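You operate a simulated robot arm through the tools that you are given. There is no shell and no other tool.

You run a simulated robot arm. Do the job below in one go: nothing can be reset, and whatever is moved stays where it is left.

TASK
Shut both valves of the strainer block and take both strainers out.
Fine: valves first, then latches; clogged one in the short black tray, the other in the long white tray.

It is judged by the outcome, as a careful person would: the job done as asked, and still so three seconds after it is handed in. It fails if anything else is knocked over, pushed out of place, dropped, spilled or broken.

THE ROBOT
A 6-joint arm with a two-finger gripper, fixed in place. Base frame: the origin is on the floor under the middle of its stand, x ahead of it, y to its left, z up; the work surface is at about z = 0.9. Readings come in m, degrees, newtons and seconds.
With the tool pointing down near the work surface it reaches from about 0.14 to 0.68 m from the base axis. Its first joint turns from -66.0 to 66.0 degrees. Payload 2.45 kg.
The tool frame sits at the grasp point between the pads (the TCP): z along the fingers, y along the line on which they close. The tips reach 0.03 m beyond it. The gripper opens to 0.106 m; its body begins 0.079 m behind the TCP.
Orientation is that of the tool frame in the base frame, as a unit quaternion [x, y, z, w]. With the fingers straight down and closing along the base's y, the tool's x points along the base's -x, its y along +y and its z along -z.

THE INTERFACE
- The arm moves only by the tool move_arm. Its argument "moves" is a list of rows, each a list of 7 numbers: the gripper command, from -1 (fully open) to 1 (shut), values between in proportion, then the shift along the tool's x, y, z in m, then the turn, a rotation vector about the tool's x, y, z in degrees. In form: [[fingers, dx, dy, dz, wx, wy, wz], ...]. A call has 1 to 20 rows; each row shifts and turns the commanded pose from where the row before left it, along the tool's axes as they then stand. Rows are played at 5 a second. More than 0.05 m and 8.6 degrees between two rows, or a gripper value outside its range, and nothing of the call is played. Where a pose cannot be reached the arm comes as near as it can. A force on the tool above 60 N (or 10 N above the force at the start of the call, whichever is more), or a blocked arm, ends the call early, and 0.2 s more pass. The fingers move at their own pace (about 0.153 m/s each) and stop on an object; they squeeze with about 21 N. The grip force told is the motor's: it shows also when the fingers shut on nothing. Time passes only in rows, and 0.2 s behind the last, so rows that do not move let the fingers close. The reply holds the time, the measured pose of the TCP, the force on the tool along the base axes, the opening and the grip force, in the units named above and with some noise, with the torque about the TCP (base axes, N m) and any sound that the robot's microphone picked up.
- Cameras (640 x 400 px; columns grow to the right, rows downward): "scene" is fixed at [0.0737, 0.4303, 1.3987]; the picture's right is [-0.55, -0.84, 0.00], its down [-0.51, 0.34, -0.79] and it looks along [0.66, -0.43, -0.61] (base axes); focal length 214 px, centre (320, 200). "wrist" rides on the gripper at [0.077, -0.002, -0.106] in the tool frame; the picture's right is [0.02, 1.00, 0.00], its down [-0.78, 0.02, -0.62] and it looks along [-0.62, 0.01, 0.78] (tool axes); focal length 247 px, centre (320, 200). There is no depth. A picture from a camera that has moved, and an enlarged one, comes with that camera's place and axes in the base frame and with its lens.
- camera(camera): a new picture of that camera. It takes no simulated time.
- enlarge(camera, box): a new picture of the part [left, top, right, bottom] of that camera's present view, enlarged. It takes no simulated time.
- sign_off(): hands the job in; it is judged then, once.

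Places have to be worked out from the pictures, the camera data and where the tool is seen. Open the gripper and draw the arm clear of the work before you hand the job in, unless the task says otherwise.

The tools are called after "Call:" by a JSON object that holds its "method" and its "body". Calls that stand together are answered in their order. move_arm: Moves the arm, as the interface text tells. Its arguments: {"type":"object","properties":{"moves":{"type":"array"}},"required":["moves"]} The other tools are called the same way: camera (camera) takes a picture; enlarge (camera, box) takes an enlarged picture of a part of a camera's view; sign_off () hands the job in.

At the start:

```text
t: 0.0
tool_pos: [0.4174, 0.1601, 1.2446]
orientation: [0.001, 1.0, 0.001, 0.0]
ft_force: [0.2, -0.6, -0.4]
torque: [0.0, -0.01, -0.01]
opening: 0.1059
finger_force: 0.0
```

scene: 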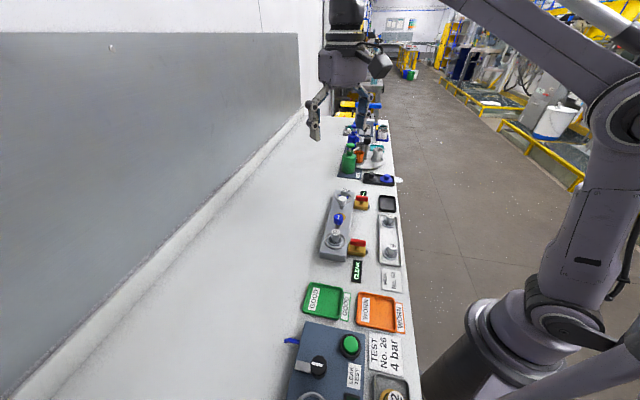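
wrist: 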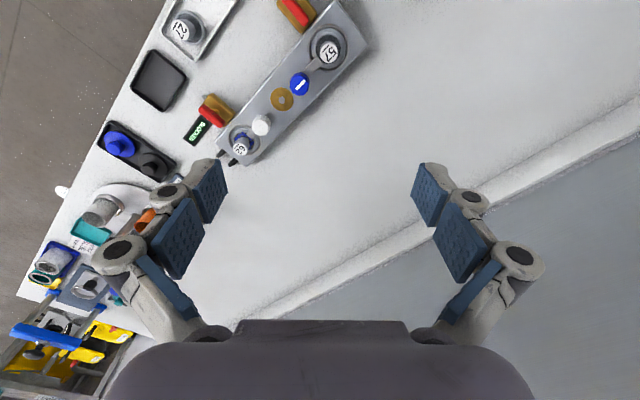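

I begin by looking closely at the strainer block and its surroundings with both cameras before moving anything.

Call:
{"method": "enlarge", "body": {"camera": "scene", "box": [300, 180, 420, 300]}}

Call:
{"method": "enlarge", "body": {"camera": "wrist", "box": [80, 0, 400, 200]}}

Call:
{"method": "enlarge", "body": {"camera": "scene", "box": [280, 260, 440, 400]}}

```text
3.33 times, centred on (360, 240) of scene
camera zoom: at [0.0737, 0.4303, 1.3987], right [-0.55, -0.84, 0.0], down [-0.51, 0.34, -0.79], along [0.66, -0.43, -0.61], focal length 715 px, centre (187, 67)
```

zoom: 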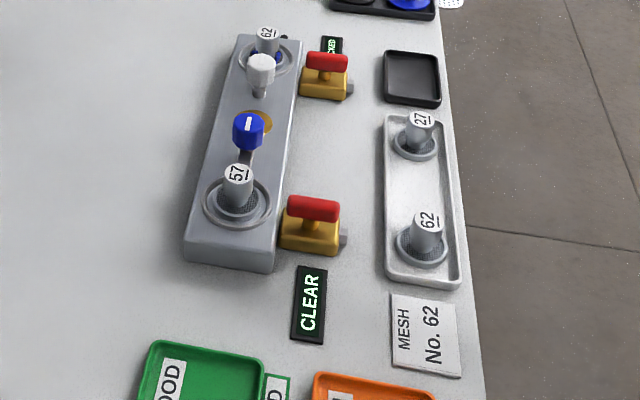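

```text
2.00 times, centred on (240, 100) of wrist
camera zoom: at [0.3409, 0.1575, 1.3494], right [-0.02, 1.0, 0.0], down [0.78, 0.02, 0.62], along [0.62, 0.02, -0.78], focal length 494 px, centre (480, 400)
```

zoom: 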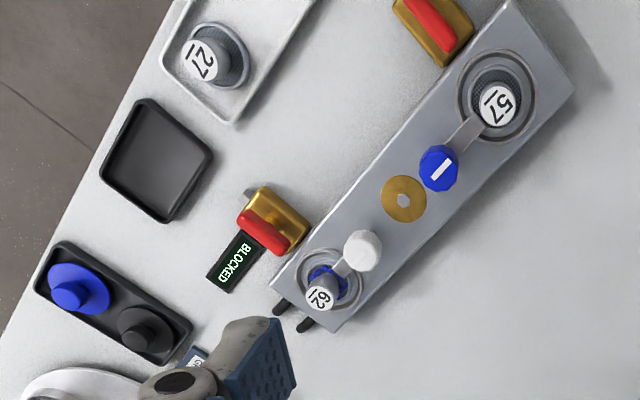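

```text
2.86 times, centred on (360, 330) of scene
camera zoom: at [0.0737, 0.4303, 1.3987], right [-0.55, -0.84, 0.0], down [-0.51, 0.34, -0.79], along [0.66, -0.43, -0.61], focal length 613 px, centre (206, -171)
```

zoom: 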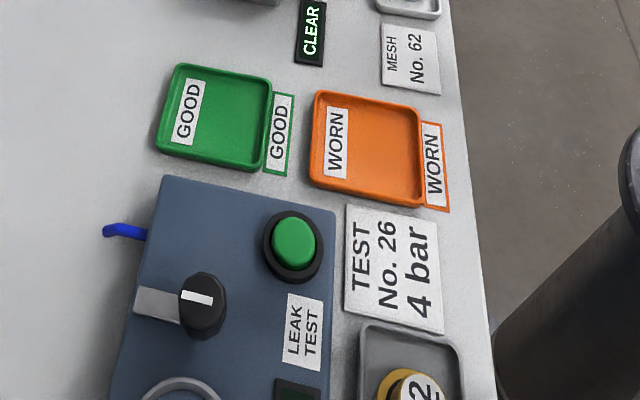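

The pictures put strainer 57 at about (0.39, 0.17, 0.97) and strainer 62 at about (0.53, 0.03, 0.975). The valves sit 0.064 m to the robot's side of each, and the BLOCKED display is beside 62. I move the wrist camera closer, staying well above everything, to study the valve handles and latches.

Call:
{"method": "move_arm", "body": {"moves": [[-1, 0.0174, -0.016, 0.02, 0, 0, 0], [-1, 0.0174, -0.016, 0.02, 0, 0, 0], [-1, 0.0174, -0.016, 0.02, 0, 0, 0], [-1, 0.0174, -0.016, 0.02, 0, 0, 0], [-1, 0.0174, -0.016, 0.02, 0, 0, 0], [-1, 0, 0, 0, 0, 0, 0]]}}

```text
t: 1.4
tool_pos: [0.3307, 0.0795, 1.1431]
orientation: [0.0, 1.0, 0.001, 0.002]
ft_force: [0.4, 0.5, 0.5]
torque: [-0.03, 0.02, 0.0]
opening: 0.1061
finger_force: 0.0
```

The arm is at (0.331, 0.080, 1.143), clear of everything, so I take new wrist pictures.

Call:
{"method": "camera", "body": {"camera": "wrist"}}

Call:
{"method": "enlarge", "body": {"camera": "wrist", "box": [200, 60, 360, 160]}}

Call:
{"method": "enlarge", "body": {"camera": "wrist", "box": [320, 0, 480, 100]}}

```text
taken
camera wrist: at [0.2538, 0.0777, 1.2486], right [-0.02, 1.0, 0.0], down [0.78, 0.02, 0.62], along [0.62, 0.02, -0.78], focal length 247 px, centre (320, 200)
```

wrist: 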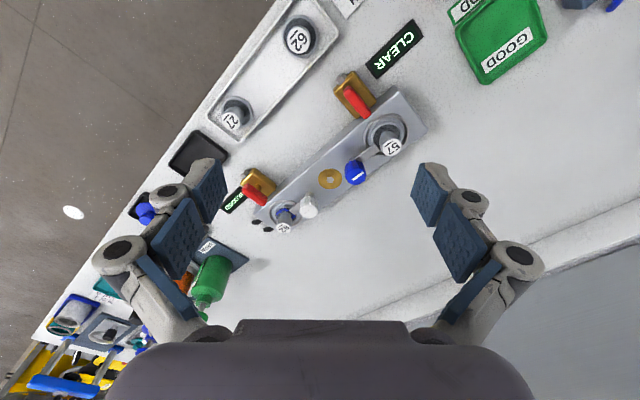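

```text
4.00 times, centred on (280, 110) of wrist
camera zoom: at [0.2538, 0.0777, 1.2486], right [-0.02, 1.0, 0.0], down [0.78, 0.02, 0.62], along [0.62, 0.02, -0.78], focal length 988 px, centre (480, 560)
```

zoom: 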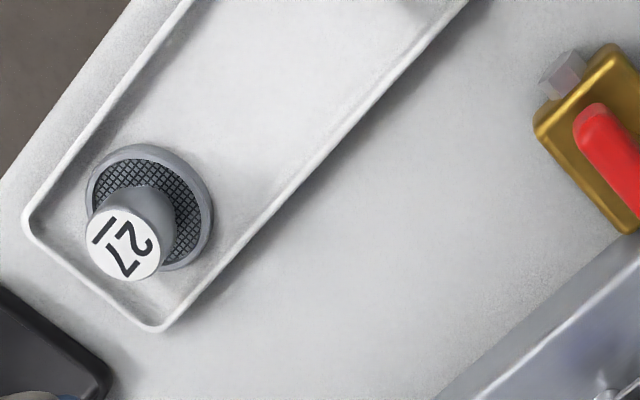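

```text
4.00 times, centred on (400, 50) of wrist
camera zoom: at [0.2538, 0.0777, 1.2486], right [-0.02, 1.0, 0.0], down [0.78, 0.02, 0.62], along [0.62, 0.02, -0.78], focal length 988 px, centre (0, 800)
```

zoom: 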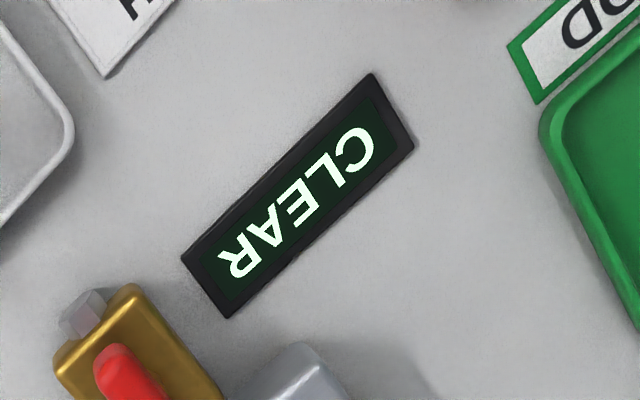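

The view is closer now, so I enlarge the block with its valves, latches and strainers.

Call:
{"method": "enlarge", "body": {"camera": "wrist", "box": [310, 60, 450, 200]}}

Call:
{"method": "enlarge", "body": {"camera": "wrist", "box": [220, 150, 350, 250]}}

Call:
{"method": "enlarge", "body": {"camera": "scene", "box": [310, 180, 390, 265]}}

```text
2.86 times, centred on (380, 130) of wrist
camera zoom: at [0.2538, 0.0777, 1.2486], right [-0.02, 1.0, 0.0], down [0.78, 0.02, 0.62], along [0.62, 0.02, -0.78], focal length 706 px, centre (149, 400)
```

zoom: 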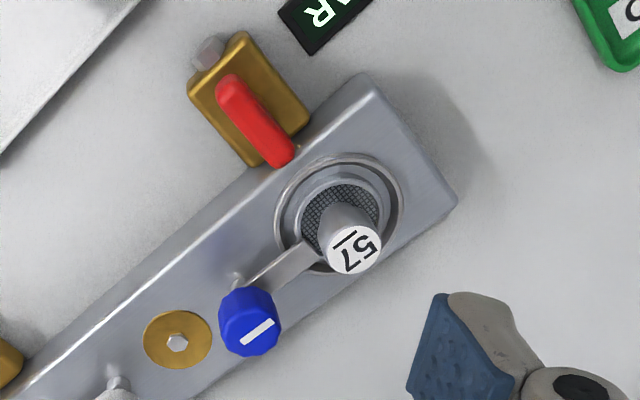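

```text
4.00 times, centred on (285, 200) of wrist
camera zoom: at [0.2538, 0.0777, 1.2486], right [-0.02, 1.0, 0.0], down [0.78, 0.02, 0.62], along [0.62, 0.02, -0.78], focal length 988 px, centre (460, 200)
```

zoom: 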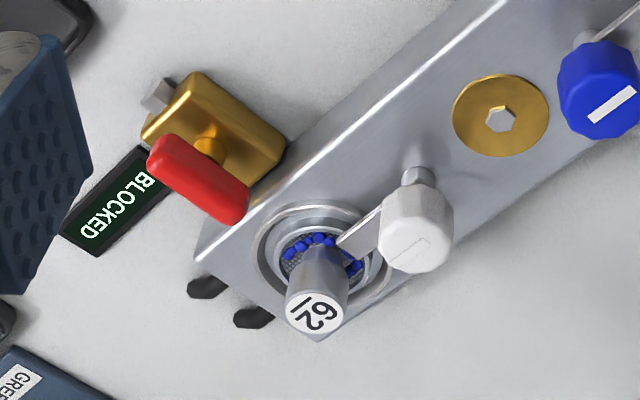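

```text
4.71 times, centred on (350, 222) of scene
camera zoom: at [0.0737, 0.4303, 1.3987], right [-0.55, -0.84, 0.0], down [-0.51, 0.34, -0.79], along [0.66, -0.43, -0.61], focal length 1009 px, centre (179, 94)
```

zoom: 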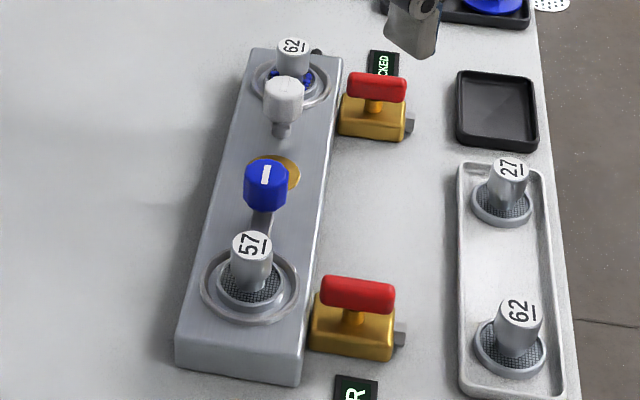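

The handles are T-bars lying along their pipes, so both valves are open. Latch arms from the blue and white knobs reach over strainers 57 and 62, and 62 has blue beads on its mesh, which agrees with BLOCKED. I turn the tool 45° to line up with the block and move above the near valve for a closer look.

Call:
{"method": "move_arm", "body": {"moves": [[-1, 0, 0, 0, 0, 0, -7.5], [-1, 0, 0, 0, 0, 0, -7.5], [-1, 0, 0, 0, 0, 0, -7.5], [-1, 0, 0, 0, 0, 0, -7.5], [-1, 0, 0, 0, 0, 0, -7.5], [-1, 0, 0, 0, 0, 0, -7.5], [-1, -0.0155, 0.0081, 0.0213, 0, 0, 0], [-1, -0.0155, 0.0081, 0.0213, 0, 0, 0], [-1, -0.0154, 0.0081, 0.0214, 0, 0, 0], [-1, 0, 0, 0, 0, 0, 0]]}}

Call:
{"method": "camera", "body": {"camera": "wrist"}}

Call:
{"method": "camera", "body": {"camera": "scene"}}

```text
t: 3.6
tool_pos: [0.3471, 0.1292, 1.0801]
orientation: [-0.382, 0.924, 0.0, 0.002]
ft_force: [-0.6, 0.5, 1.4]
torque: [0.01, 0.0, 0.05]
opening: 0.1062
finger_force: 0.0
```

```text
taken
camera wrist: at [0.2945, 0.0751, 1.1852], right [-0.72, 0.69, 0.0], down [0.54, 0.56, 0.62], along [0.43, 0.45, -0.78], focal length 247 px, centre (320, 200)
```

wrist: 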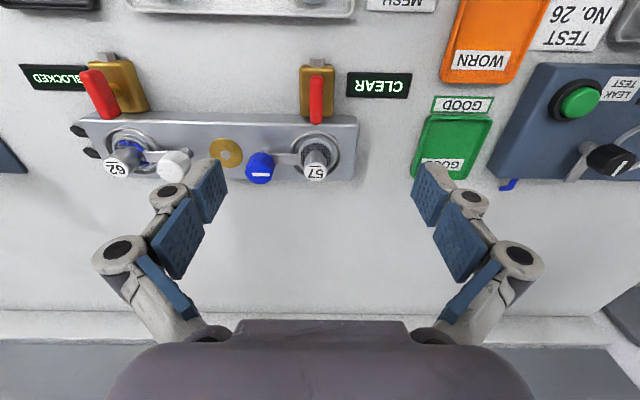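

```text
taken
```

scene: 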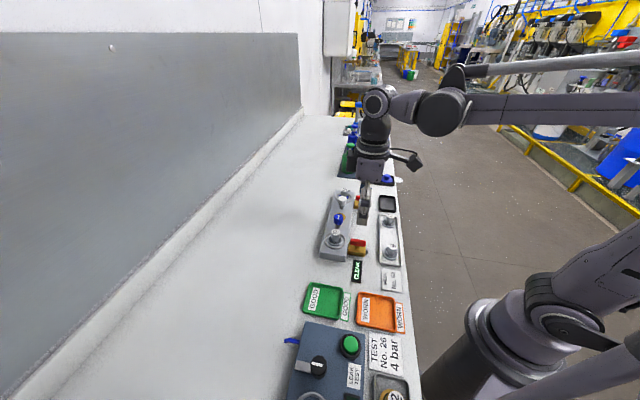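

The gripper is now lined up with the block, and the near valve is almost below the tool. I enlarge to measure the handle offset and the heights of the block, valve body and handle.

Call:
{"method": "enlarge", "body": {"camera": "wrist", "box": [220, 40, 420, 200]}}

Call:
{"method": "enlarge", "body": {"camera": "wrist", "box": [60, 40, 220, 200]}}

Call:
{"method": "enlarge", "body": {"camera": "scene", "box": [310, 180, 410, 280]}}

```text
2.50 times, centred on (320, 120) of wrist
camera zoom: at [0.2945, 0.0751, 1.1852], right [-0.72, 0.69, 0.0], down [0.54, 0.56, 0.62], along [0.43, 0.45, -0.78], focal length 617 px, centre (320, 400)
```

zoom: 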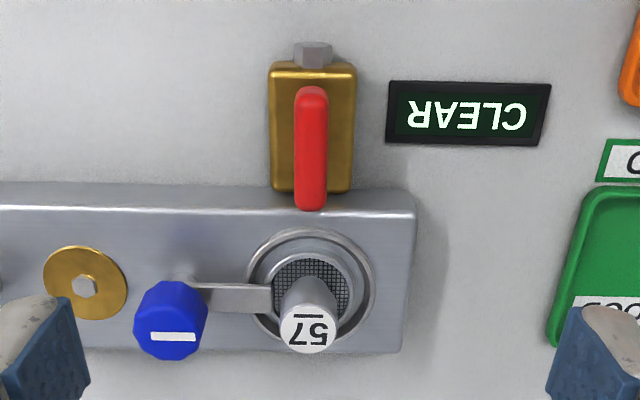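

```text
2.50 times, centred on (140, 120) of wrist
camera zoom: at [0.2945, 0.0751, 1.1852], right [-0.72, 0.69, 0.0], down [0.54, 0.56, 0.62], along [0.43, 0.45, -0.78], focal length 617 px, centre (770, 400)
```

zoom: 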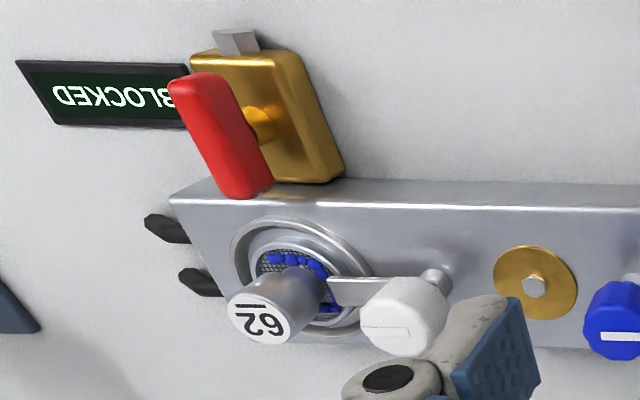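

```text
4.00 times, centred on (360, 230) of scene
camera zoom: at [0.0737, 0.4303, 1.3987], right [-0.55, -0.84, 0.0], down [-0.51, 0.34, -0.79], along [0.66, -0.43, -0.61], focal length 858 px, centre (160, 80)
```

zoom: 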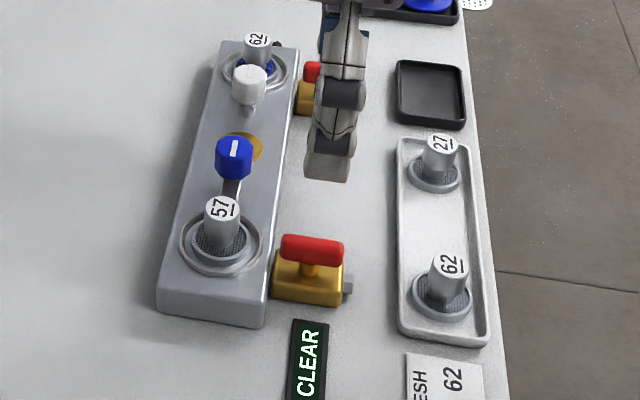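

The block top is at about z=0.93. The near handle is about 12 mm thick and 40 mm long, at z≈0.95, and its axis is about 10 mm in tool +x and 4 mm in tool −y from the TCP. I centre over it, drop to z≈1.025 and check again.

Call:
{"method": "move_arm", "body": {"moves": [[-1, 0.0097, -0.004, 0, 0, 0, 0], [-1, 0, 0, 0.028, 0, 0, 0], [-1, 0, 0, 0.027, 0, 0, 0], [-1, 0, 0, 0, 0, 0, 0]]}}

Call:
{"method": "camera", "body": {"camera": "wrist"}}

Call:
{"method": "enlarge", "body": {"camera": "wrist", "box": [220, 60, 420, 220]}}

Call:
{"method": "enlarge", "body": {"camera": "scene", "box": [310, 180, 410, 280]}}

```text
t: 4.6
tool_pos: [0.3437, 0.1197, 1.0234]
orientation: [-0.383, 0.924, 0.001, 0.002]
ft_force: [0.0, -0.2, -0.5]
torque: [-0.01, 0.0, -0.01]
opening: 0.1063
finger_force: 0.1
```

```text
taken
camera wrist: at [0.2899, 0.0647, 1.13], right [-0.72, 0.69, 0.0], down [0.54, 0.56, 0.62], along [0.43, 0.45, -0.78], focal length 247 px, centre (320, 200)
```

wrist: 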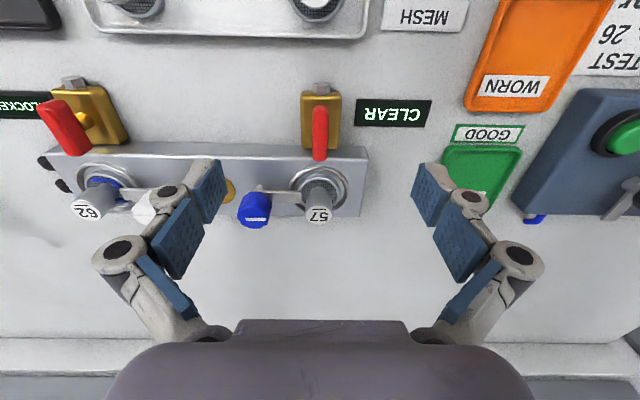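

```text
2.50 times, centred on (320, 140) of wrist
camera zoom: at [0.2899, 0.0647, 1.13], right [-0.72, 0.69, 0.0], down [0.54, 0.56, 0.62], along [0.43, 0.45, -0.78], focal length 617 px, centre (320, 350)
```

zoom: 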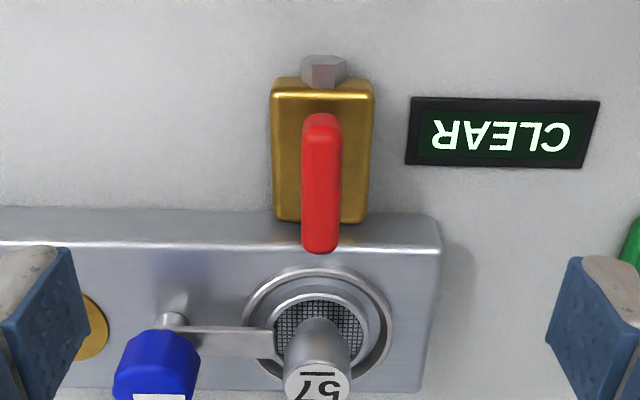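

```text
4.00 times, centred on (360, 230) of scene
camera zoom: at [0.0737, 0.4303, 1.3987], right [-0.55, -0.84, 0.0], down [-0.51, 0.34, -0.79], along [0.66, -0.43, -0.61], focal length 858 px, centre (160, 80)
```

zoom: 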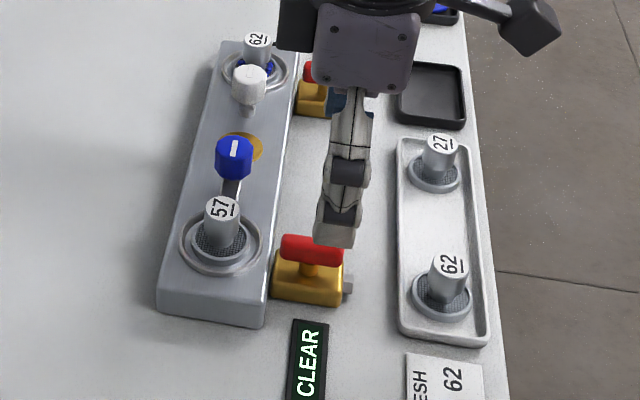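

The handle is now centred between the fingers, within about 1–2 mm. I narrow the opening to about 50 mm and drop so the tips straddle the bar, with the TCP near z=0.966 and the tips still above the brass body.

Call:
{"method": "move_arm", "body": {"moves": [[0.06, 0, 0, 0, 0, 0, 0], [0.06, 0, 0, 0, 0, 0, 0], [0.06, 0, 0, 0.02, 0, 0, 0], [0.06, 0, 0, 0.02, 0, 0, 0], [0.06, 0, 0, 0.017, 0, 0, 0], [0.06, 0, 0, 0, 0, 0, 0]]}}

Call:
{"method": "camera", "body": {"camera": "wrist"}}

Call:
{"method": "enlarge", "body": {"camera": "wrist", "box": [220, 60, 420, 260]}}

Call:
{"method": "enlarge", "body": {"camera": "scene", "box": [310, 180, 410, 280]}}

```text
t: 6.0
tool_pos: [0.3425, 0.1198, 0.9666]
orientation: [-0.383, 0.924, 0.0, 0.002]
ft_force: [0.0, -0.5, -0.4]
torque: [0.02, 0.0, -0.01]
opening: 0.0499
finger_force: 0.0
```

```text
taken
camera wrist: at [0.2899, 0.0648, 1.0727], right [-0.72, 0.69, 0.0], down [0.54, 0.56, 0.62], along [0.43, 0.45, -0.78], focal length 247 px, centre (320, 200)
```

wrist: 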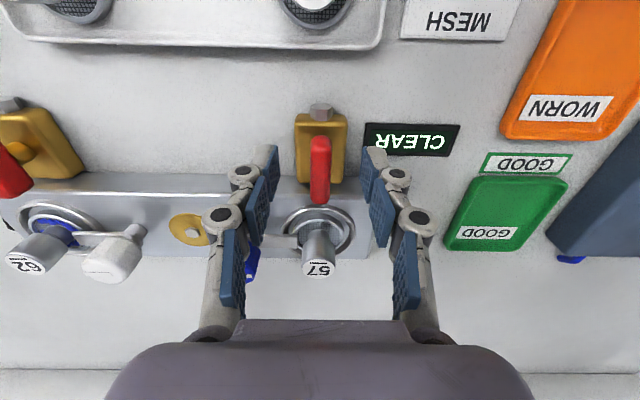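

```text
2.00 times, centred on (320, 160) of wrist
camera zoom: at [0.2899, 0.0648, 1.0727], right [-0.72, 0.69, 0.0], down [0.54, 0.56, 0.62], along [0.43, 0.45, -0.78], focal length 494 px, centre (320, 280)
```

zoom: 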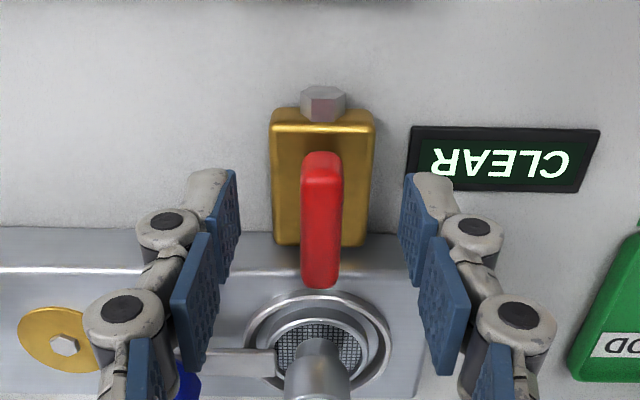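

```text
4.00 times, centred on (360, 230) of scene
camera zoom: at [0.0737, 0.4303, 1.3987], right [-0.55, -0.84, 0.0], down [-0.51, 0.34, -0.79], along [0.66, -0.43, -0.61], focal length 858 px, centre (160, 80)
```

zoom: 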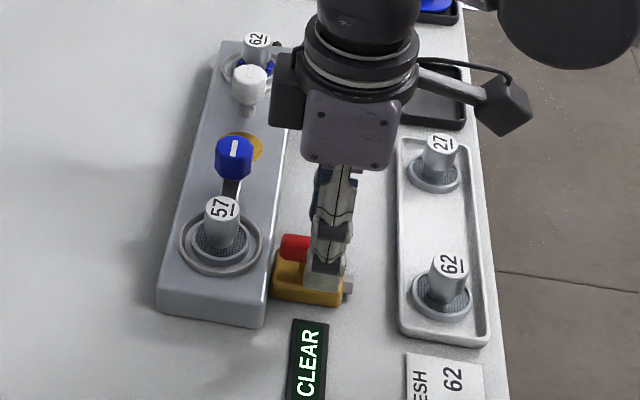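

The wrist view shows the bar centred between the pads, but the scene view hints that the fingers sit toward its outer half. I zoom in further on the scene camera before closing.

Call:
{"method": "enlarge", "body": {"camera": "scene", "box": [340, 215, 380, 260]}}

Call:
{"method": "enlarge", "body": {"camera": "wrist", "box": [270, 100, 370, 200]}}

```text
8.89 times, centred on (360, 238) of scene
camera zoom: at [0.0737, 0.4303, 1.3987], right [-0.55, -0.84, 0.0], down [-0.51, 0.34, -0.79], along [0.66, -0.43, -0.61], focal length 1906 px, centre (-36, -133)
```

zoom: 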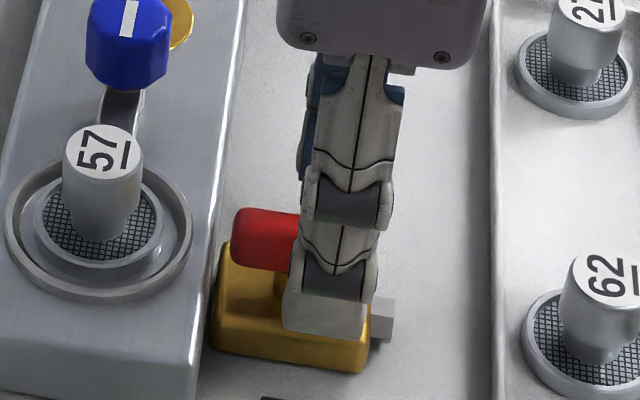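

```text
4.00 times, centred on (320, 150) of wrist
camera zoom: at [0.2899, 0.0648, 1.0727], right [-0.72, 0.69, 0.0], down [0.54, 0.56, 0.62], along [0.43, 0.45, -0.78], focal length 988 px, centre (320, 400)
```

zoom: 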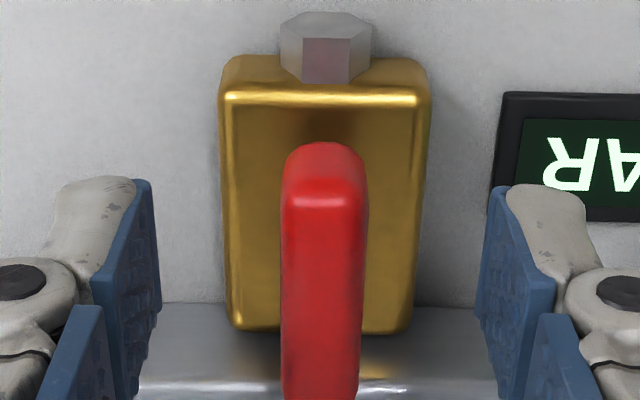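

With the handle's end face separated from its top, the two heights of wrist views agree with the scene view. The bar spans z≈0.929–0.944 with its axis about 8 mm toward the block from the TCP, the brass body top is at about 0.918, and the block top is at about 0.928. I shift 8 mm toward the block, lower 9 mm and check before closing.

Call:
{"method": "move_arm", "body": {"moves": [[0.06, -0.008, 0, 0, 0, 0, 0], [0.06, 0, 0, 0.005, 0, 0, 0], [0.06, 0, 0, 0.003, 0, 0, 0], [0.06, 0, 0, 0, 0, 0, 0]]}}

Call:
{"method": "enlarge", "body": {"camera": "wrist", "box": [220, 60, 420, 260]}}

Call:
{"method": "enlarge", "body": {"camera": "scene", "box": [340, 215, 380, 260]}}

```text
t: 7.0
tool_pos: [0.3492, 0.1253, 0.9593]
orientation: [-0.383, 0.924, 0.001, 0.001]
ft_force: [-0.7, -1.0, -0.3]
torque: [-0.01, 0.01, -0.02]
opening: 0.0501
finger_force: 0.0
```

```text
2.00 times, centred on (320, 160) of wrist
camera zoom: at [0.2956, 0.0702, 1.0649], right [-0.72, 0.69, 0.0], down [0.54, 0.56, 0.62], along [0.43, 0.45, -0.78], focal length 494 px, centre (320, 280)
```

zoom: 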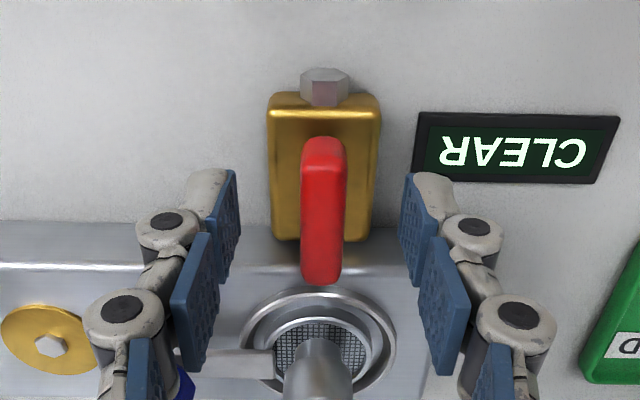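

```text
8.89 times, centred on (360, 238) of scene
camera zoom: at [0.0737, 0.4303, 1.3987], right [-0.55, -0.84, 0.0], down [-0.51, 0.34, -0.79], along [0.66, -0.43, -0.61], focal length 1906 px, centre (-36, -133)
```

zoom: 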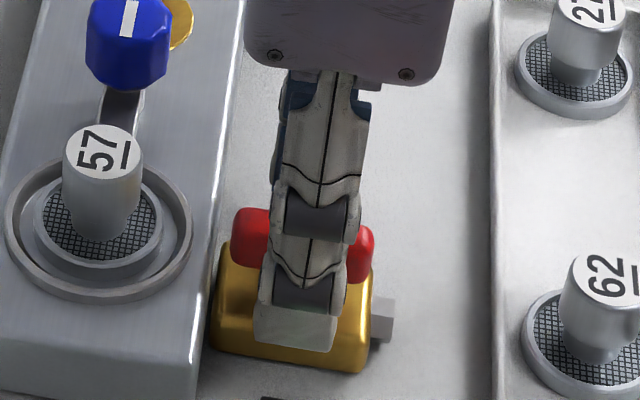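

Both views now show the fingers astride the middle of the bar. I shift another 2 mm toward the block and close on the handle.

Call:
{"method": "move_arm", "body": {"moves": [[0.06, -0.002, 0, 0, 0, 0, 0], [0.06, 0, 0, 0, 0, 0, 0], [0.5, 0, 0, 0, 0, 0, 0], [1, 0, 0, 0, 0, 0, 0], [1, 0, 0, 0, 0, 0, 0], [1, 0, 0, 0, 0, 0, 0]]}}

Call:
{"method": "enlarge", "body": {"camera": "wrist", "box": [220, 60, 420, 260]}}

```text
t: 8.4
tool_pos: [0.3505, 0.1284, 0.9591]
orientation: [-0.383, 0.924, 0.0, 0.001]
ft_force: [-3.1, 5.0, 3.1]
torque: [0.0, 0.22, -0.01]
opening: 0.0127
finger_force: 39.5
```

```text
2.00 times, centred on (320, 160) of wrist
camera zoom: at [0.2967, 0.0721, 1.0649], right [-0.72, 0.69, 0.0], down [0.54, 0.56, 0.62], along [0.43, 0.45, -0.78], focal length 494 px, centre (320, 280)
```

zoom: 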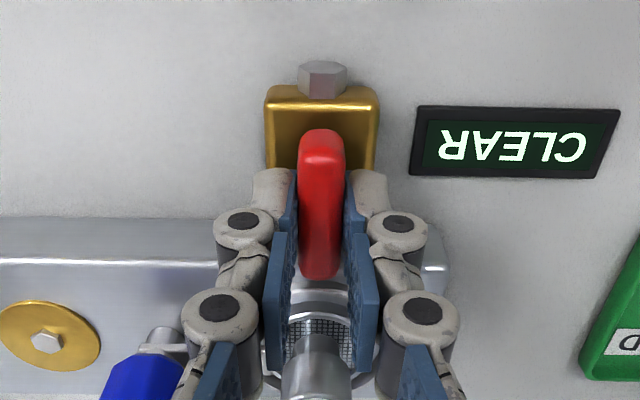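

I have the handle, 12.7 mm wide, with about 6 N of side load along tool +y. I relieve that by 1 mm and try a small clockwise turn as seen from above, watching the torque.

Call:
{"method": "move_arm", "body": {"moves": [[1, 0, 0.001, 0, 0, 0, 0], [1, 0, 0, 0, 0, 0, 4], [1, 0, 0, 0, 0, 0, 4], [1, 0, 0, 0, 0, 0, 0]]}}

Call:
{"method": "enlarge", "body": {"camera": "wrist", "box": [220, 60, 420, 260]}}

```text
t: 9.4
tool_pos: [0.3515, 0.1277, 0.9598]
orientation: [-0.316, 0.949, -0.001, 0.001]
ft_force: [2.2, -4.0, -10.8]
torque: [-0.06, -0.3, -0.03]
opening: 0.0125
finger_force: 39.3
```

```text
2.00 times, centred on (320, 160) of wrist
camera zoom: at [0.2894, 0.0802, 1.0649], right [-0.62, 0.79, 0.0], down [0.61, 0.48, 0.62], along [0.49, 0.38, -0.78], focal length 494 px, centre (320, 280)
```

zoom: 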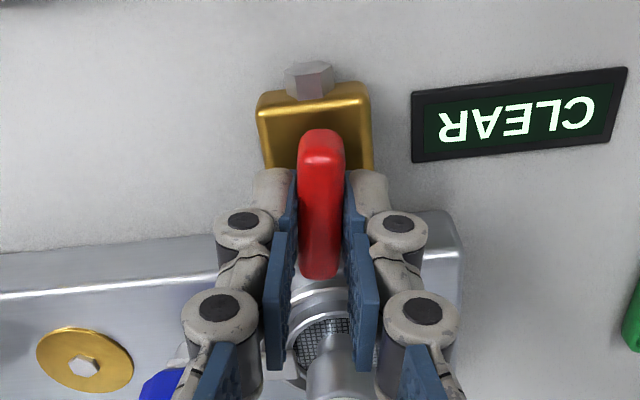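

The handle turns freely clockwise with almost no torque about z. I continue in moderate steps, watching the forces.

Call:
{"method": "move_arm", "body": {"moves": [[1, 0, 0, 0, 0, 0, 5], [1, 0, 0, 0, 0, 0, 5], [1, 0, 0, 0, 0, 0, 5], [1, 0, 0, 0, 0, 0, 5], [1, 0, 0, 0, 0, 0, 0]]}}

Call:
{"method": "enlarge", "body": {"camera": "wrist", "box": [220, 60, 420, 260]}}

```text
t: 10.6
tool_pos: [0.3503, 0.1277, 0.9596]
orientation: [-0.147, 0.989, -0.002, 0.003]
ft_force: [14.3, -13.0, -18.8]
torque: [-0.5, 0.27, 0.04]
opening: 0.013
finger_force: 39.6
```

```text
2.00 times, centred on (320, 160) of wrist
camera zoom: at [0.277, 0.1033, 1.0649], right [-0.31, 0.95, 0.0], down [0.74, 0.24, 0.62], along [0.59, 0.19, -0.78], focal length 494 px, centre (320, 280)
```

zoom: 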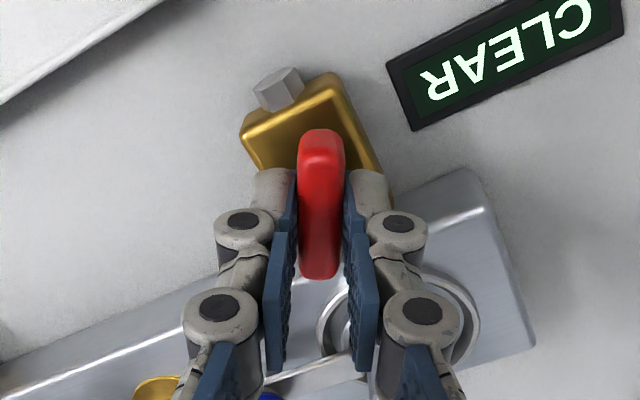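

The bar is turning with the gripper (28° so far), but side load is building, about 19 N along +e1 and 19 N vertically. So I ease the tool in the direction of the force before turning further.

Call:
{"method": "move_arm", "body": {"moves": [[1, -0.0009, -0.0018, 0.001, 0, 0, 0], [1, 0, 0, 0, 0, 0, 0]]}}

```text
t: 11.2
tool_pos: [0.3503, 0.1268, 0.9591]
orientation: [-0.147, 0.989, 0.001, 0.001]
ft_force: [1.0, -5.4, 27.3]
torque: [0.0, -0.7, -0.01]
opening: 0.0127
finger_force: 39.7
```

The side load dropped, which shows the valve axis is about 3.5 mm in tool +x from the TCP. I come up 0.5 mm and keep turning with a small y compensation so the tool pivots about the real axis.

Call:
{"method": "move_arm", "body": {"moves": [[1, 0, -0.0003, -0.0006, 0, 0, 0], [1, 0, -0.0003, 0, 0, 0, 5], [1, 0, -0.0003, 0, 0, 0, 5], [1, 0, -0.0003, 0, 0, 0, 5], [1, 0, 0, 0, 0, 0, 0]]}}

```text
t: 12.4
tool_pos: [0.3501, 0.1261, 0.9593]
orientation: [-0.017, 1.0, 0.002, 0.0]
ft_force: [-6.5, 6.1, 35.9]
torque: [0.26, 0.07, -0.01]
opening: 0.0124
finger_force: 39.3
```

Vertical load is now +36 N, so the tool is pressing down slightly. I raise 1 mm and read again before continuing.

Call:
{"method": "move_arm", "body": {"moves": [[1, 0, 0.0005, -0.0008, 0, 0, 0], [1, 0, 0, 0, 0, 0, 0]]}}

Call:
{"method": "enlarge", "body": {"camera": "wrist", "box": [220, 60, 420, 260]}}

```text
t: 13.0
tool_pos: [0.3502, 0.1261, 0.9602]
orientation: [-0.018, 1.0, 0.0, 0.001]
ft_force: [-6.3, 8.7, -2.5]
torque: [0.25, 0.73, -0.01]
opening: 0.0126
finger_force: 39.7
```

```text
2.00 times, centred on (320, 160) of wrist
camera zoom: at [0.2739, 0.1216, 1.065], right [-0.06, 1.0, 0.0], down [0.78, 0.04, 0.62], along [0.62, 0.04, -0.78], focal length 494 px, centre (320, 280)
```

zoom: 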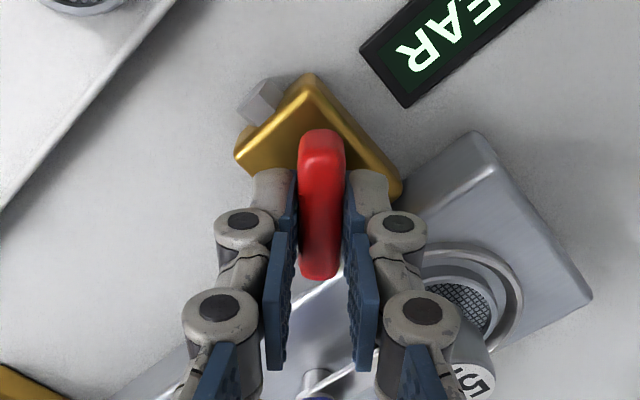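

Forces are small again and the handle has turned 43°. I continue clockwise.

Call:
{"method": "move_arm", "body": {"moves": [[1, 0, 0.0003, 0, 0, 0, 5], [1, 0, 0, 0, 0, 0, 5], [1, 0, 0, 0, 0, 0, 5], [1, 0, 0, 0, 0, 0, 0]]}}

```text
t: 14.0
tool_pos: [0.3508, 0.1262, 0.9593]
orientation: [0.114, 0.993, 0.0, 0.001]
ft_force: [-9.6, -0.1, -29.9]
torque: [-0.09, -0.09, -0.01]
opening: 0.0129
finger_force: 39.3
```

Turned 58° so far; the vertical load is −30 N, so I lower about 0.6 mm and ease along tool x while continuing.

Call:
{"method": "move_arm", "body": {"moves": [[1, 0.0005, 0, 0.0006, 0, 0, 0], [1, 0, 0, 0, 0, 0, 4], [1, 0, 0, 0, 0, 0, 4], [1, 0, 0, 0, 0, 0, 0]]}}

```text
t: 15.0
tool_pos: [0.3504, 0.1264, 0.959]
orientation: [0.183, 0.983, 0.0, 0.001]
ft_force: [-8.3, -9.0, -24.3]
torque: [-0.28, 0.23, 0.02]
opening: 0.0128
finger_force: 39.0
```

About 66° done. I relieve small loads and keep turning.

Call:
{"method": "move_arm", "body": {"moves": [[1, 0.0003, -0.001, 0.0005, 0, 0, 0], [1, 0, 0, 0, 0, 0, 4], [1, 0, -0.0003, 0, 0, 0, 4], [1, 0, -0.0003, 0, 0, 0, 4], [1, 0, 0, 0, 0, 0, 0]]}}

Call:
{"method": "enlarge", "body": {"camera": "wrist", "box": [220, 60, 420, 260]}}

Call:
{"method": "enlarge", "body": {"camera": "scene", "box": [340, 215, 380, 260]}}

```text
t: 16.2
tool_pos: [0.3512, 0.1261, 0.96]
orientation: [0.285, 0.958, 0.003, 0.002]
ft_force: [-2.5, -5.7, 23.8]
torque: [-0.25, -0.14, 0.03]
opening: 0.0127
finger_force: 39.4
```

```text
2.00 times, centred on (320, 160) of wrist
camera zoom: at [0.2846, 0.165, 1.0651], right [0.53, 0.85, 0.0], down [0.66, -0.41, 0.62], along [0.53, -0.33, -0.78], focal length 494 px, centre (320, 280)
```

zoom: 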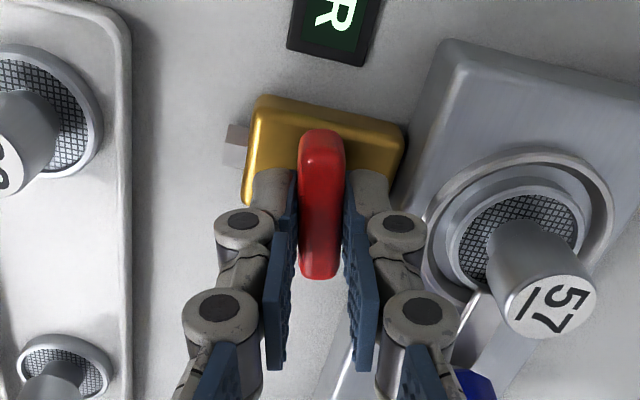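

```text
8.89 times, centred on (360, 238) of scene
camera zoom: at [0.0734, 0.4301, 1.3988], right [-0.55, -0.84, 0.0], down [-0.51, 0.34, -0.79], along [0.66, -0.43, -0.61], focal length 1906 px, centre (-36, -133)
```

zoom: 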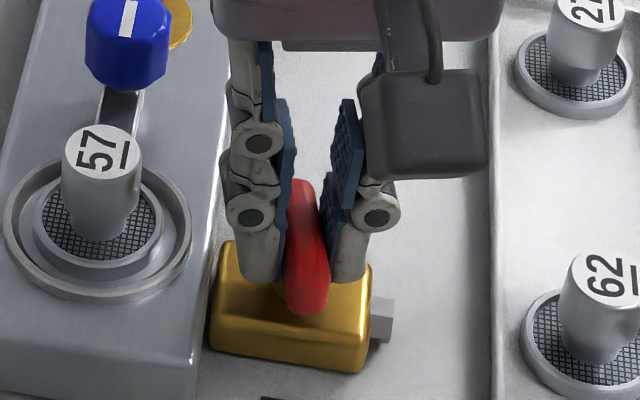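

The handle is now at 78°, nearly crosswise, with the inner finger still clear of the block edge. I finish the last 12°.

Call:
{"method": "move_arm", "body": {"moves": [[1, 0, -0.0003, -0.0005, 0, 0, 0], [1, 0, -0.0002, 0, 0, 0, 4], [1, 0, -0.0002, 0, 0, 0, 4], [1, 0, -0.0002, 0, 0, 0, 4], [1, 0, 0, 0, 0, 0, 0]]}}

Call:
{"method": "enlarge", "body": {"camera": "wrist", "box": [220, 60, 420, 260]}}

Call:
{"method": "enlarge", "body": {"camera": "scene", "box": [340, 215, 380, 260]}}

```text
t: 17.4
tool_pos: [0.3489, 0.1248, 0.9589]
orientation: [0.383, 0.924, 0.003, 0.002]
ft_force: [11.2, 2.3, 4.8]
torque: [-0.28, -0.69, 0.01]
opening: 0.0127
finger_force: 39.6
```

```text
2.00 times, centred on (320, 160) of wrist
camera zoom: at [0.294, 0.1773, 1.0651], right [0.69, 0.72, 0.01], down [0.56, -0.54, 0.62], along [0.45, -0.43, -0.78], focal length 494 px, centre (320, 280)
```

zoom: 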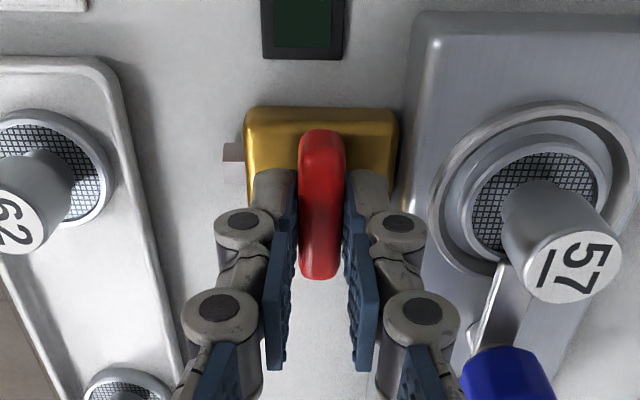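

```text
8.89 times, centred on (360, 238) of scene
camera zoom: at [0.0739, 0.4304, 1.3987], right [-0.55, -0.84, 0.0], down [-0.52, 0.34, -0.79], along [0.66, -0.43, -0.61], focal length 1906 px, centre (-36, -133)
```

zoom: 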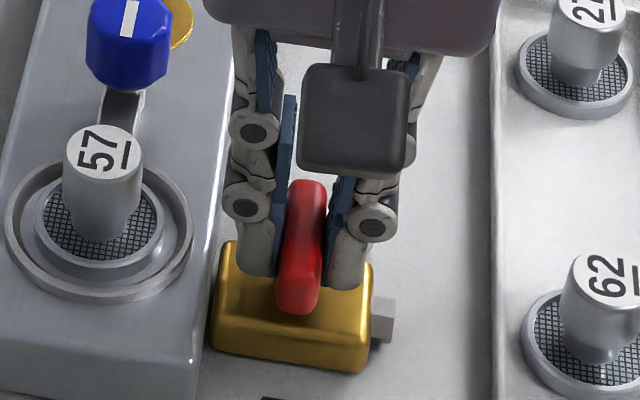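

The near handle is square across its pipe and the CLEAR display has gone dark, so the valve is shut. I open only about 4 mm per side, to stay off the block, and lift straight up.

Call:
{"method": "move_arm", "body": {"moves": [[0.62, 0, 0, 0, 0, 0, 0], [0.62, 0, 0, 0, 0, 0, 0], [0.62, 0, 0, -0.01, 0, 0, 0], [0.62, 0, 0, -0.02, 0, 0, 0], [0.62, 0, 0, -0.03, 0, 0, 0], [0.62, 0, 0, -0.04, 0, 0, 0], [0.62, 0, 0, 0, 0, 0, 0]]}}

Call:
{"method": "camera", "body": {"camera": "wrist"}}

Call:
{"method": "enlarge", "body": {"camera": "scene", "box": [310, 180, 410, 280]}}

```text
t: 19.0
tool_pos: [0.3491, 0.124, 1.06]
orientation: [0.383, 0.924, 0.002, 0.001]
ft_force: [0.3, -0.8, 0.1]
torque: [0.04, -0.01, 0.02]
opening: 0.02
finger_force: 0.0
```

```text
taken
camera wrist: at [0.2932, 0.1761, 1.166], right [0.69, 0.72, 0.0], down [0.56, -0.54, 0.62], along [0.45, -0.43, -0.78], focal length 247 px, centre (320, 200)
```

wrist: 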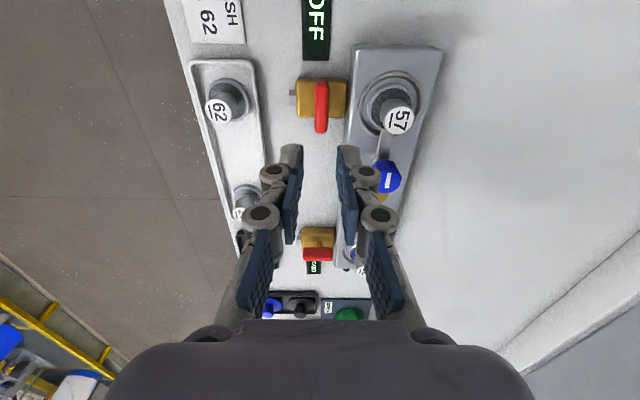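

```text
4.00 times, centred on (360, 230) of scene
camera zoom: at [0.0737, 0.4303, 1.3987], right [-0.55, -0.84, 0.0], down [-0.51, 0.34, -0.79], along [0.66, -0.43, -0.61], focal length 858 px, centre (160, 80)
```

zoom: 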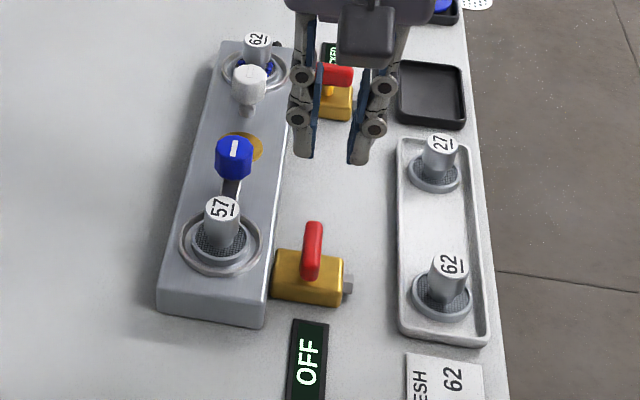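

The display now reads OFF, so the near valve is shut. Its axis is at about (0.3475, 0.1265), so by symmetry the far valve axis should be near (0.488, −0.014). I turn back to the +45° yaw and travel along the block to above it.

Call:
{"method": "move_arm", "body": {"moves": [[0.06, 0, 0, -0.02, 0, 0, -7.5], [0.06, 0, 0, 0, 0, 0, -7.5], [0.06, 0, 0, 0, 0, 0, -7.5], [0.06, 0, 0, 0, 0, 0, -7.5], [0.06, 0, 0, 0, 0, 0, -7.5], [0.06, 0, 0, 0, 0, 0, -7.5], [0.06, 0, 0, 0, 0, 0, -7.5], [0.06, 0, 0, 0, 0, 0, -7.5], [0.06, 0, 0, 0, 0, 0, -7.5], [0.06, 0, 0, 0, 0, 0, -7.5], [0.06, 0, 0, 0, 0, 0, -7.5], [0.06, 0, 0, 0, 0, 0, -7.5], [0.06, 0, -0.049, 0, 0, 0, 0], [0.06, 0, -0.049, 0, 0, 0, 0], [0.06, 0, -0.049, 0, 0, 0, 0], [0.06, 0, -0.049, 0, 0, 0, 0], [0.06, 0, 0, 0, 0, 0, 0]]}}

Call:
{"method": "camera", "body": {"camera": "wrist"}}

Call:
{"method": "enlarge", "body": {"camera": "wrist", "box": [240, 40, 400, 200]}}

```text
t: 22.6
tool_pos: [0.4883, -0.0147, 1.0803]
orientation: [-0.383, 0.924, 0.0, 0.001]
ft_force: [-0.6, 0.1, -0.1]
torque: [0.0, 0.0, 0.02]
opening: 0.0498
finger_force: 0.1
```

```text
taken
camera wrist: at [0.4348, -0.0708, 1.185], right [-0.72, 0.69, 0.0], down [0.54, 0.56, 0.62], along [0.43, 0.45, -0.78], focal length 247 px, centre (320, 200)
```

wrist: 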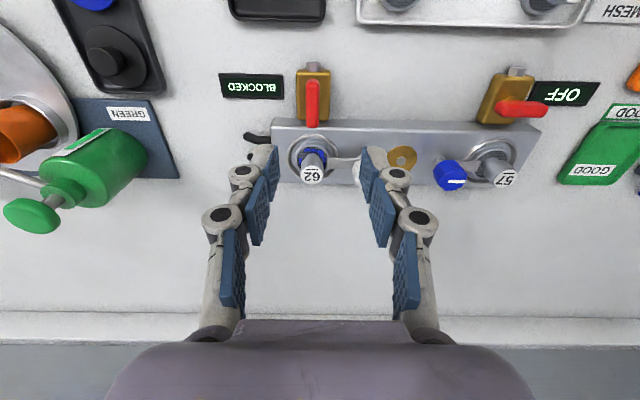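

```text
2.50 times, centred on (320, 120) of wrist
camera zoom: at [0.4348, -0.0708, 1.185], right [-0.72, 0.69, 0.0], down [0.54, 0.56, 0.62], along [0.43, 0.45, -0.78], focal length 617 px, centre (320, 400)
```

zoom: 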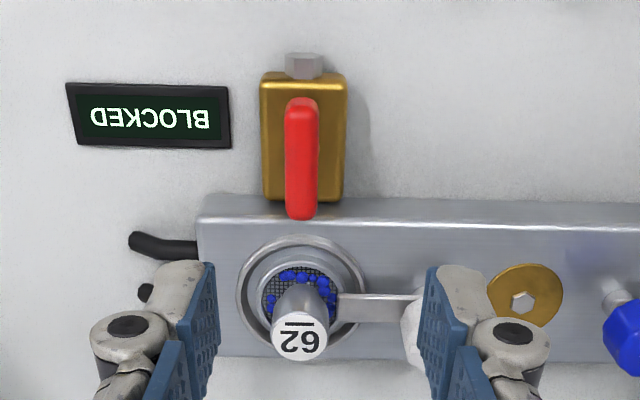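

The BLOCKED valve's handle is about 6.6 mm in tool −y from the TCP and already centred in x. I correct, lower to z≈1.0 and verify.

Call:
{"method": "move_arm", "body": {"moves": [[0.06, 0.0004, -0.0066, 0, 0, 0, 0], [0.06, 0, 0, 0.035, 0, 0, 0], [0.06, 0, 0, 0.035, 0, 0, 0], [0.06, 0, 0, 0, 0, 0, 0]]}}

Call:
{"method": "enlarge", "body": {"camera": "wrist", "box": [220, 60, 420, 260]}}

Call:
{"method": "enlarge", "body": {"camera": "scene", "box": [335, 175, 385, 225]}}

```text
t: 23.6
tool_pos: [0.4931, -0.0192, 1.0094]
orientation: [-0.383, 0.924, 0.0, 0.002]
ft_force: [0.3, 0.8, 0.3]
torque: [0.0, 0.02, 0.0]
opening: 0.05
finger_force: 0.0
```

```text
2.00 times, centred on (320, 160) of wrist
camera zoom: at [0.4388, -0.0751, 1.1151], right [-0.72, 0.69, 0.0], down [0.54, 0.56, 0.62], along [0.43, 0.45, -0.78], focal length 494 px, centre (320, 280)
```

zoom: 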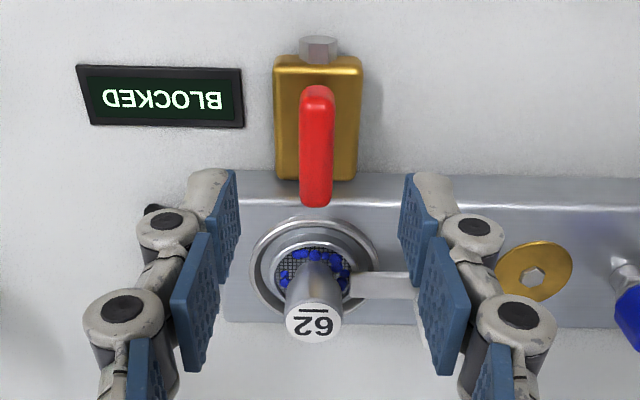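

```text
8.00 times, centred on (360, 200) of scene
camera zoom: at [0.0737, 0.4303, 1.3987], right [-0.55, -0.84, 0.0], down [-0.51, 0.34, -0.79], along [0.66, -0.43, -0.61], focal length 1716 px, centre (0, 200)
```

zoom: 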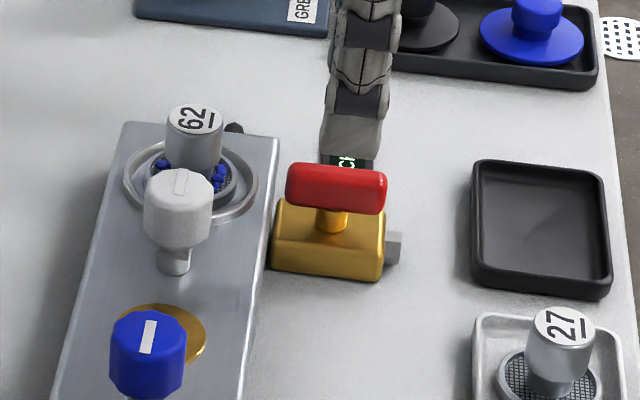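

The bar is within about 1 mm of centred. I nudge 1 mm in each axis, descend to the same grasp height as before (z≈0.9595) and close.

Call:
{"method": "move_arm", "body": {"moves": [[0.06, -0.001, -0.001, 0.01, 0, 0, 0], [0.06, 0, 0, 0.02, 0, 0, 0], [0.06, 0, 0, 0.012, 0, 0, 0], [0.06, 0, 0, 0.008, 0, 0, 0], [0.06, 0, 0, 0, 0, 0, 0], [0.5, 0, 0, 0, 0, 0, 0], [1, 0, 0, 0, 0, 0, 0], [1, 0, 0, 0, 0, 0, 0], [1, 0, 0, 0, 0, 0, 0]]}}

Call:
{"method": "enlarge", "body": {"camera": "wrist", "box": [220, 60, 420, 260]}}

Call:
{"method": "enlarge", "body": {"camera": "scene", "box": [335, 175, 385, 225]}}

```text
t: 25.6
tool_pos: [0.4941, -0.019, 0.9586]
orientation: [-0.383, 0.924, 0.001, 0.002]
ft_force: [2.6, -1.9, -2.0]
torque: [-0.09, -0.06, 0.03]
opening: 0.0129
finger_force: 39.2
```

```text
2.00 times, centred on (320, 160) of wrist
camera zoom: at [0.4405, -0.0751, 1.0651], right [-0.72, 0.69, 0.0], down [0.54, 0.56, 0.62], along [0.43, 0.45, -0.78], focal length 494 px, centre (320, 280)
```

zoom: 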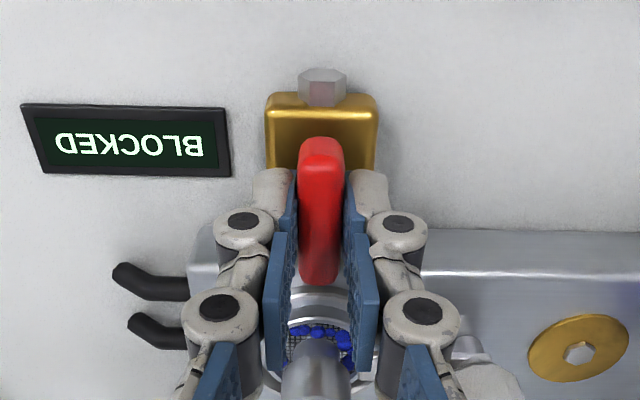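

```text
8.00 times, centred on (360, 200) of scene
camera zoom: at [0.0738, 0.4303, 1.3987], right [-0.55, -0.84, 0.0], down [-0.51, 0.34, -0.79], along [0.66, -0.43, -0.61], focal length 1716 px, centre (0, 200)
```

zoom: 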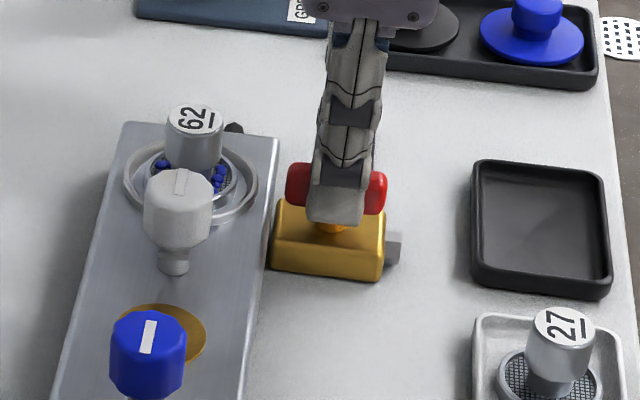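

The grip is centred with negligible load. I turn this handle clockwise in stages, as with the first.

Call:
{"method": "move_arm", "body": {"moves": [[1, 0, -0.0001, 0, 0, 0, 5], [1, 0, -0.0001, 0, 0, 0, 5], [1, 0, -0.0001, 0, 0, 0, 5], [1, 0, -0.0001, 0, 0, 0, 5], [1, 0, 0, 0, 0, 0, 0]]}}

```text
t: 26.8
tool_pos: [0.4937, -0.0191, 0.9596]
orientation: [-0.216, 0.977, 0.001, 0.001]
ft_force: [2.5, -1.4, 2.7]
torque: [-0.07, 0.06, -0.03]
opening: 0.0128
finger_force: 38.9
```

The loads are negligible after 20°, so I continue clockwise.

Call:
{"method": "move_arm", "body": {"moves": [[1, 0, -0.0001, 0, 0, 0, 5], [1, 0, -0.0001, 0, 0, 0, 5], [1, 0, -0.0001, 0, 0, 0, 5], [1, 0, -0.0001, 0, 0, 0, 5], [1, 0, -0.0001, 0, 0, 0, 5], [1, 0, 0, 0, 0, 0, 0]]}}

```text
t: 28.2
tool_pos: [0.4937, -0.0202, 0.9596]
orientation: [0.001, 1.0, 0.002, 0.001]
ft_force: [-1.5, 4.0, 6.7]
torque: [0.12, -0.64, 0.0]
opening: 0.0127
finger_force: 39.6
```

The handle has turned 45° and loads are still small, so I continue.

Call:
{"method": "move_arm", "body": {"moves": [[1, 0, 0, 0, 0, 0, 5], [1, 0, 0, 0, 0, 0, 5], [1, 0, 0, 0, 0, 0, 5], [1, 0, 0, 0, 0, 0, 5], [1, 0, 0, 0, 0, 0, 5], [1, 0, 0, 0, 0, 0, 0]]}}

Call:
{"method": "enlarge", "body": {"camera": "scene", "box": [335, 175, 385, 225]}}

```text
t: 29.6
tool_pos: [0.4937, -0.0185, 0.9597]
orientation: [0.216, 0.976, 0.002, 0.001]
ft_force: [-3.7, 11.1, 9.3]
torque: [-0.1, -0.73, -0.01]
opening: 0.0126
finger_force: 39.1
```

```text
8.00 times, centred on (360, 200) of scene
camera zoom: at [0.0735, 0.4306, 1.3986], right [-0.55, -0.84, 0.0], down [-0.51, 0.34, -0.79], along [0.66, -0.43, -0.61], focal length 1716 px, centre (0, 200)
```

zoom: 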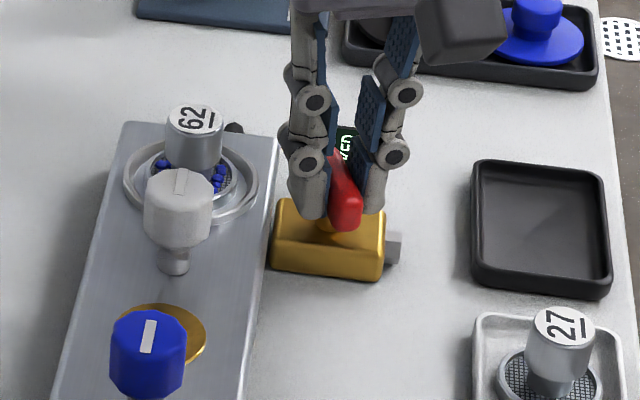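

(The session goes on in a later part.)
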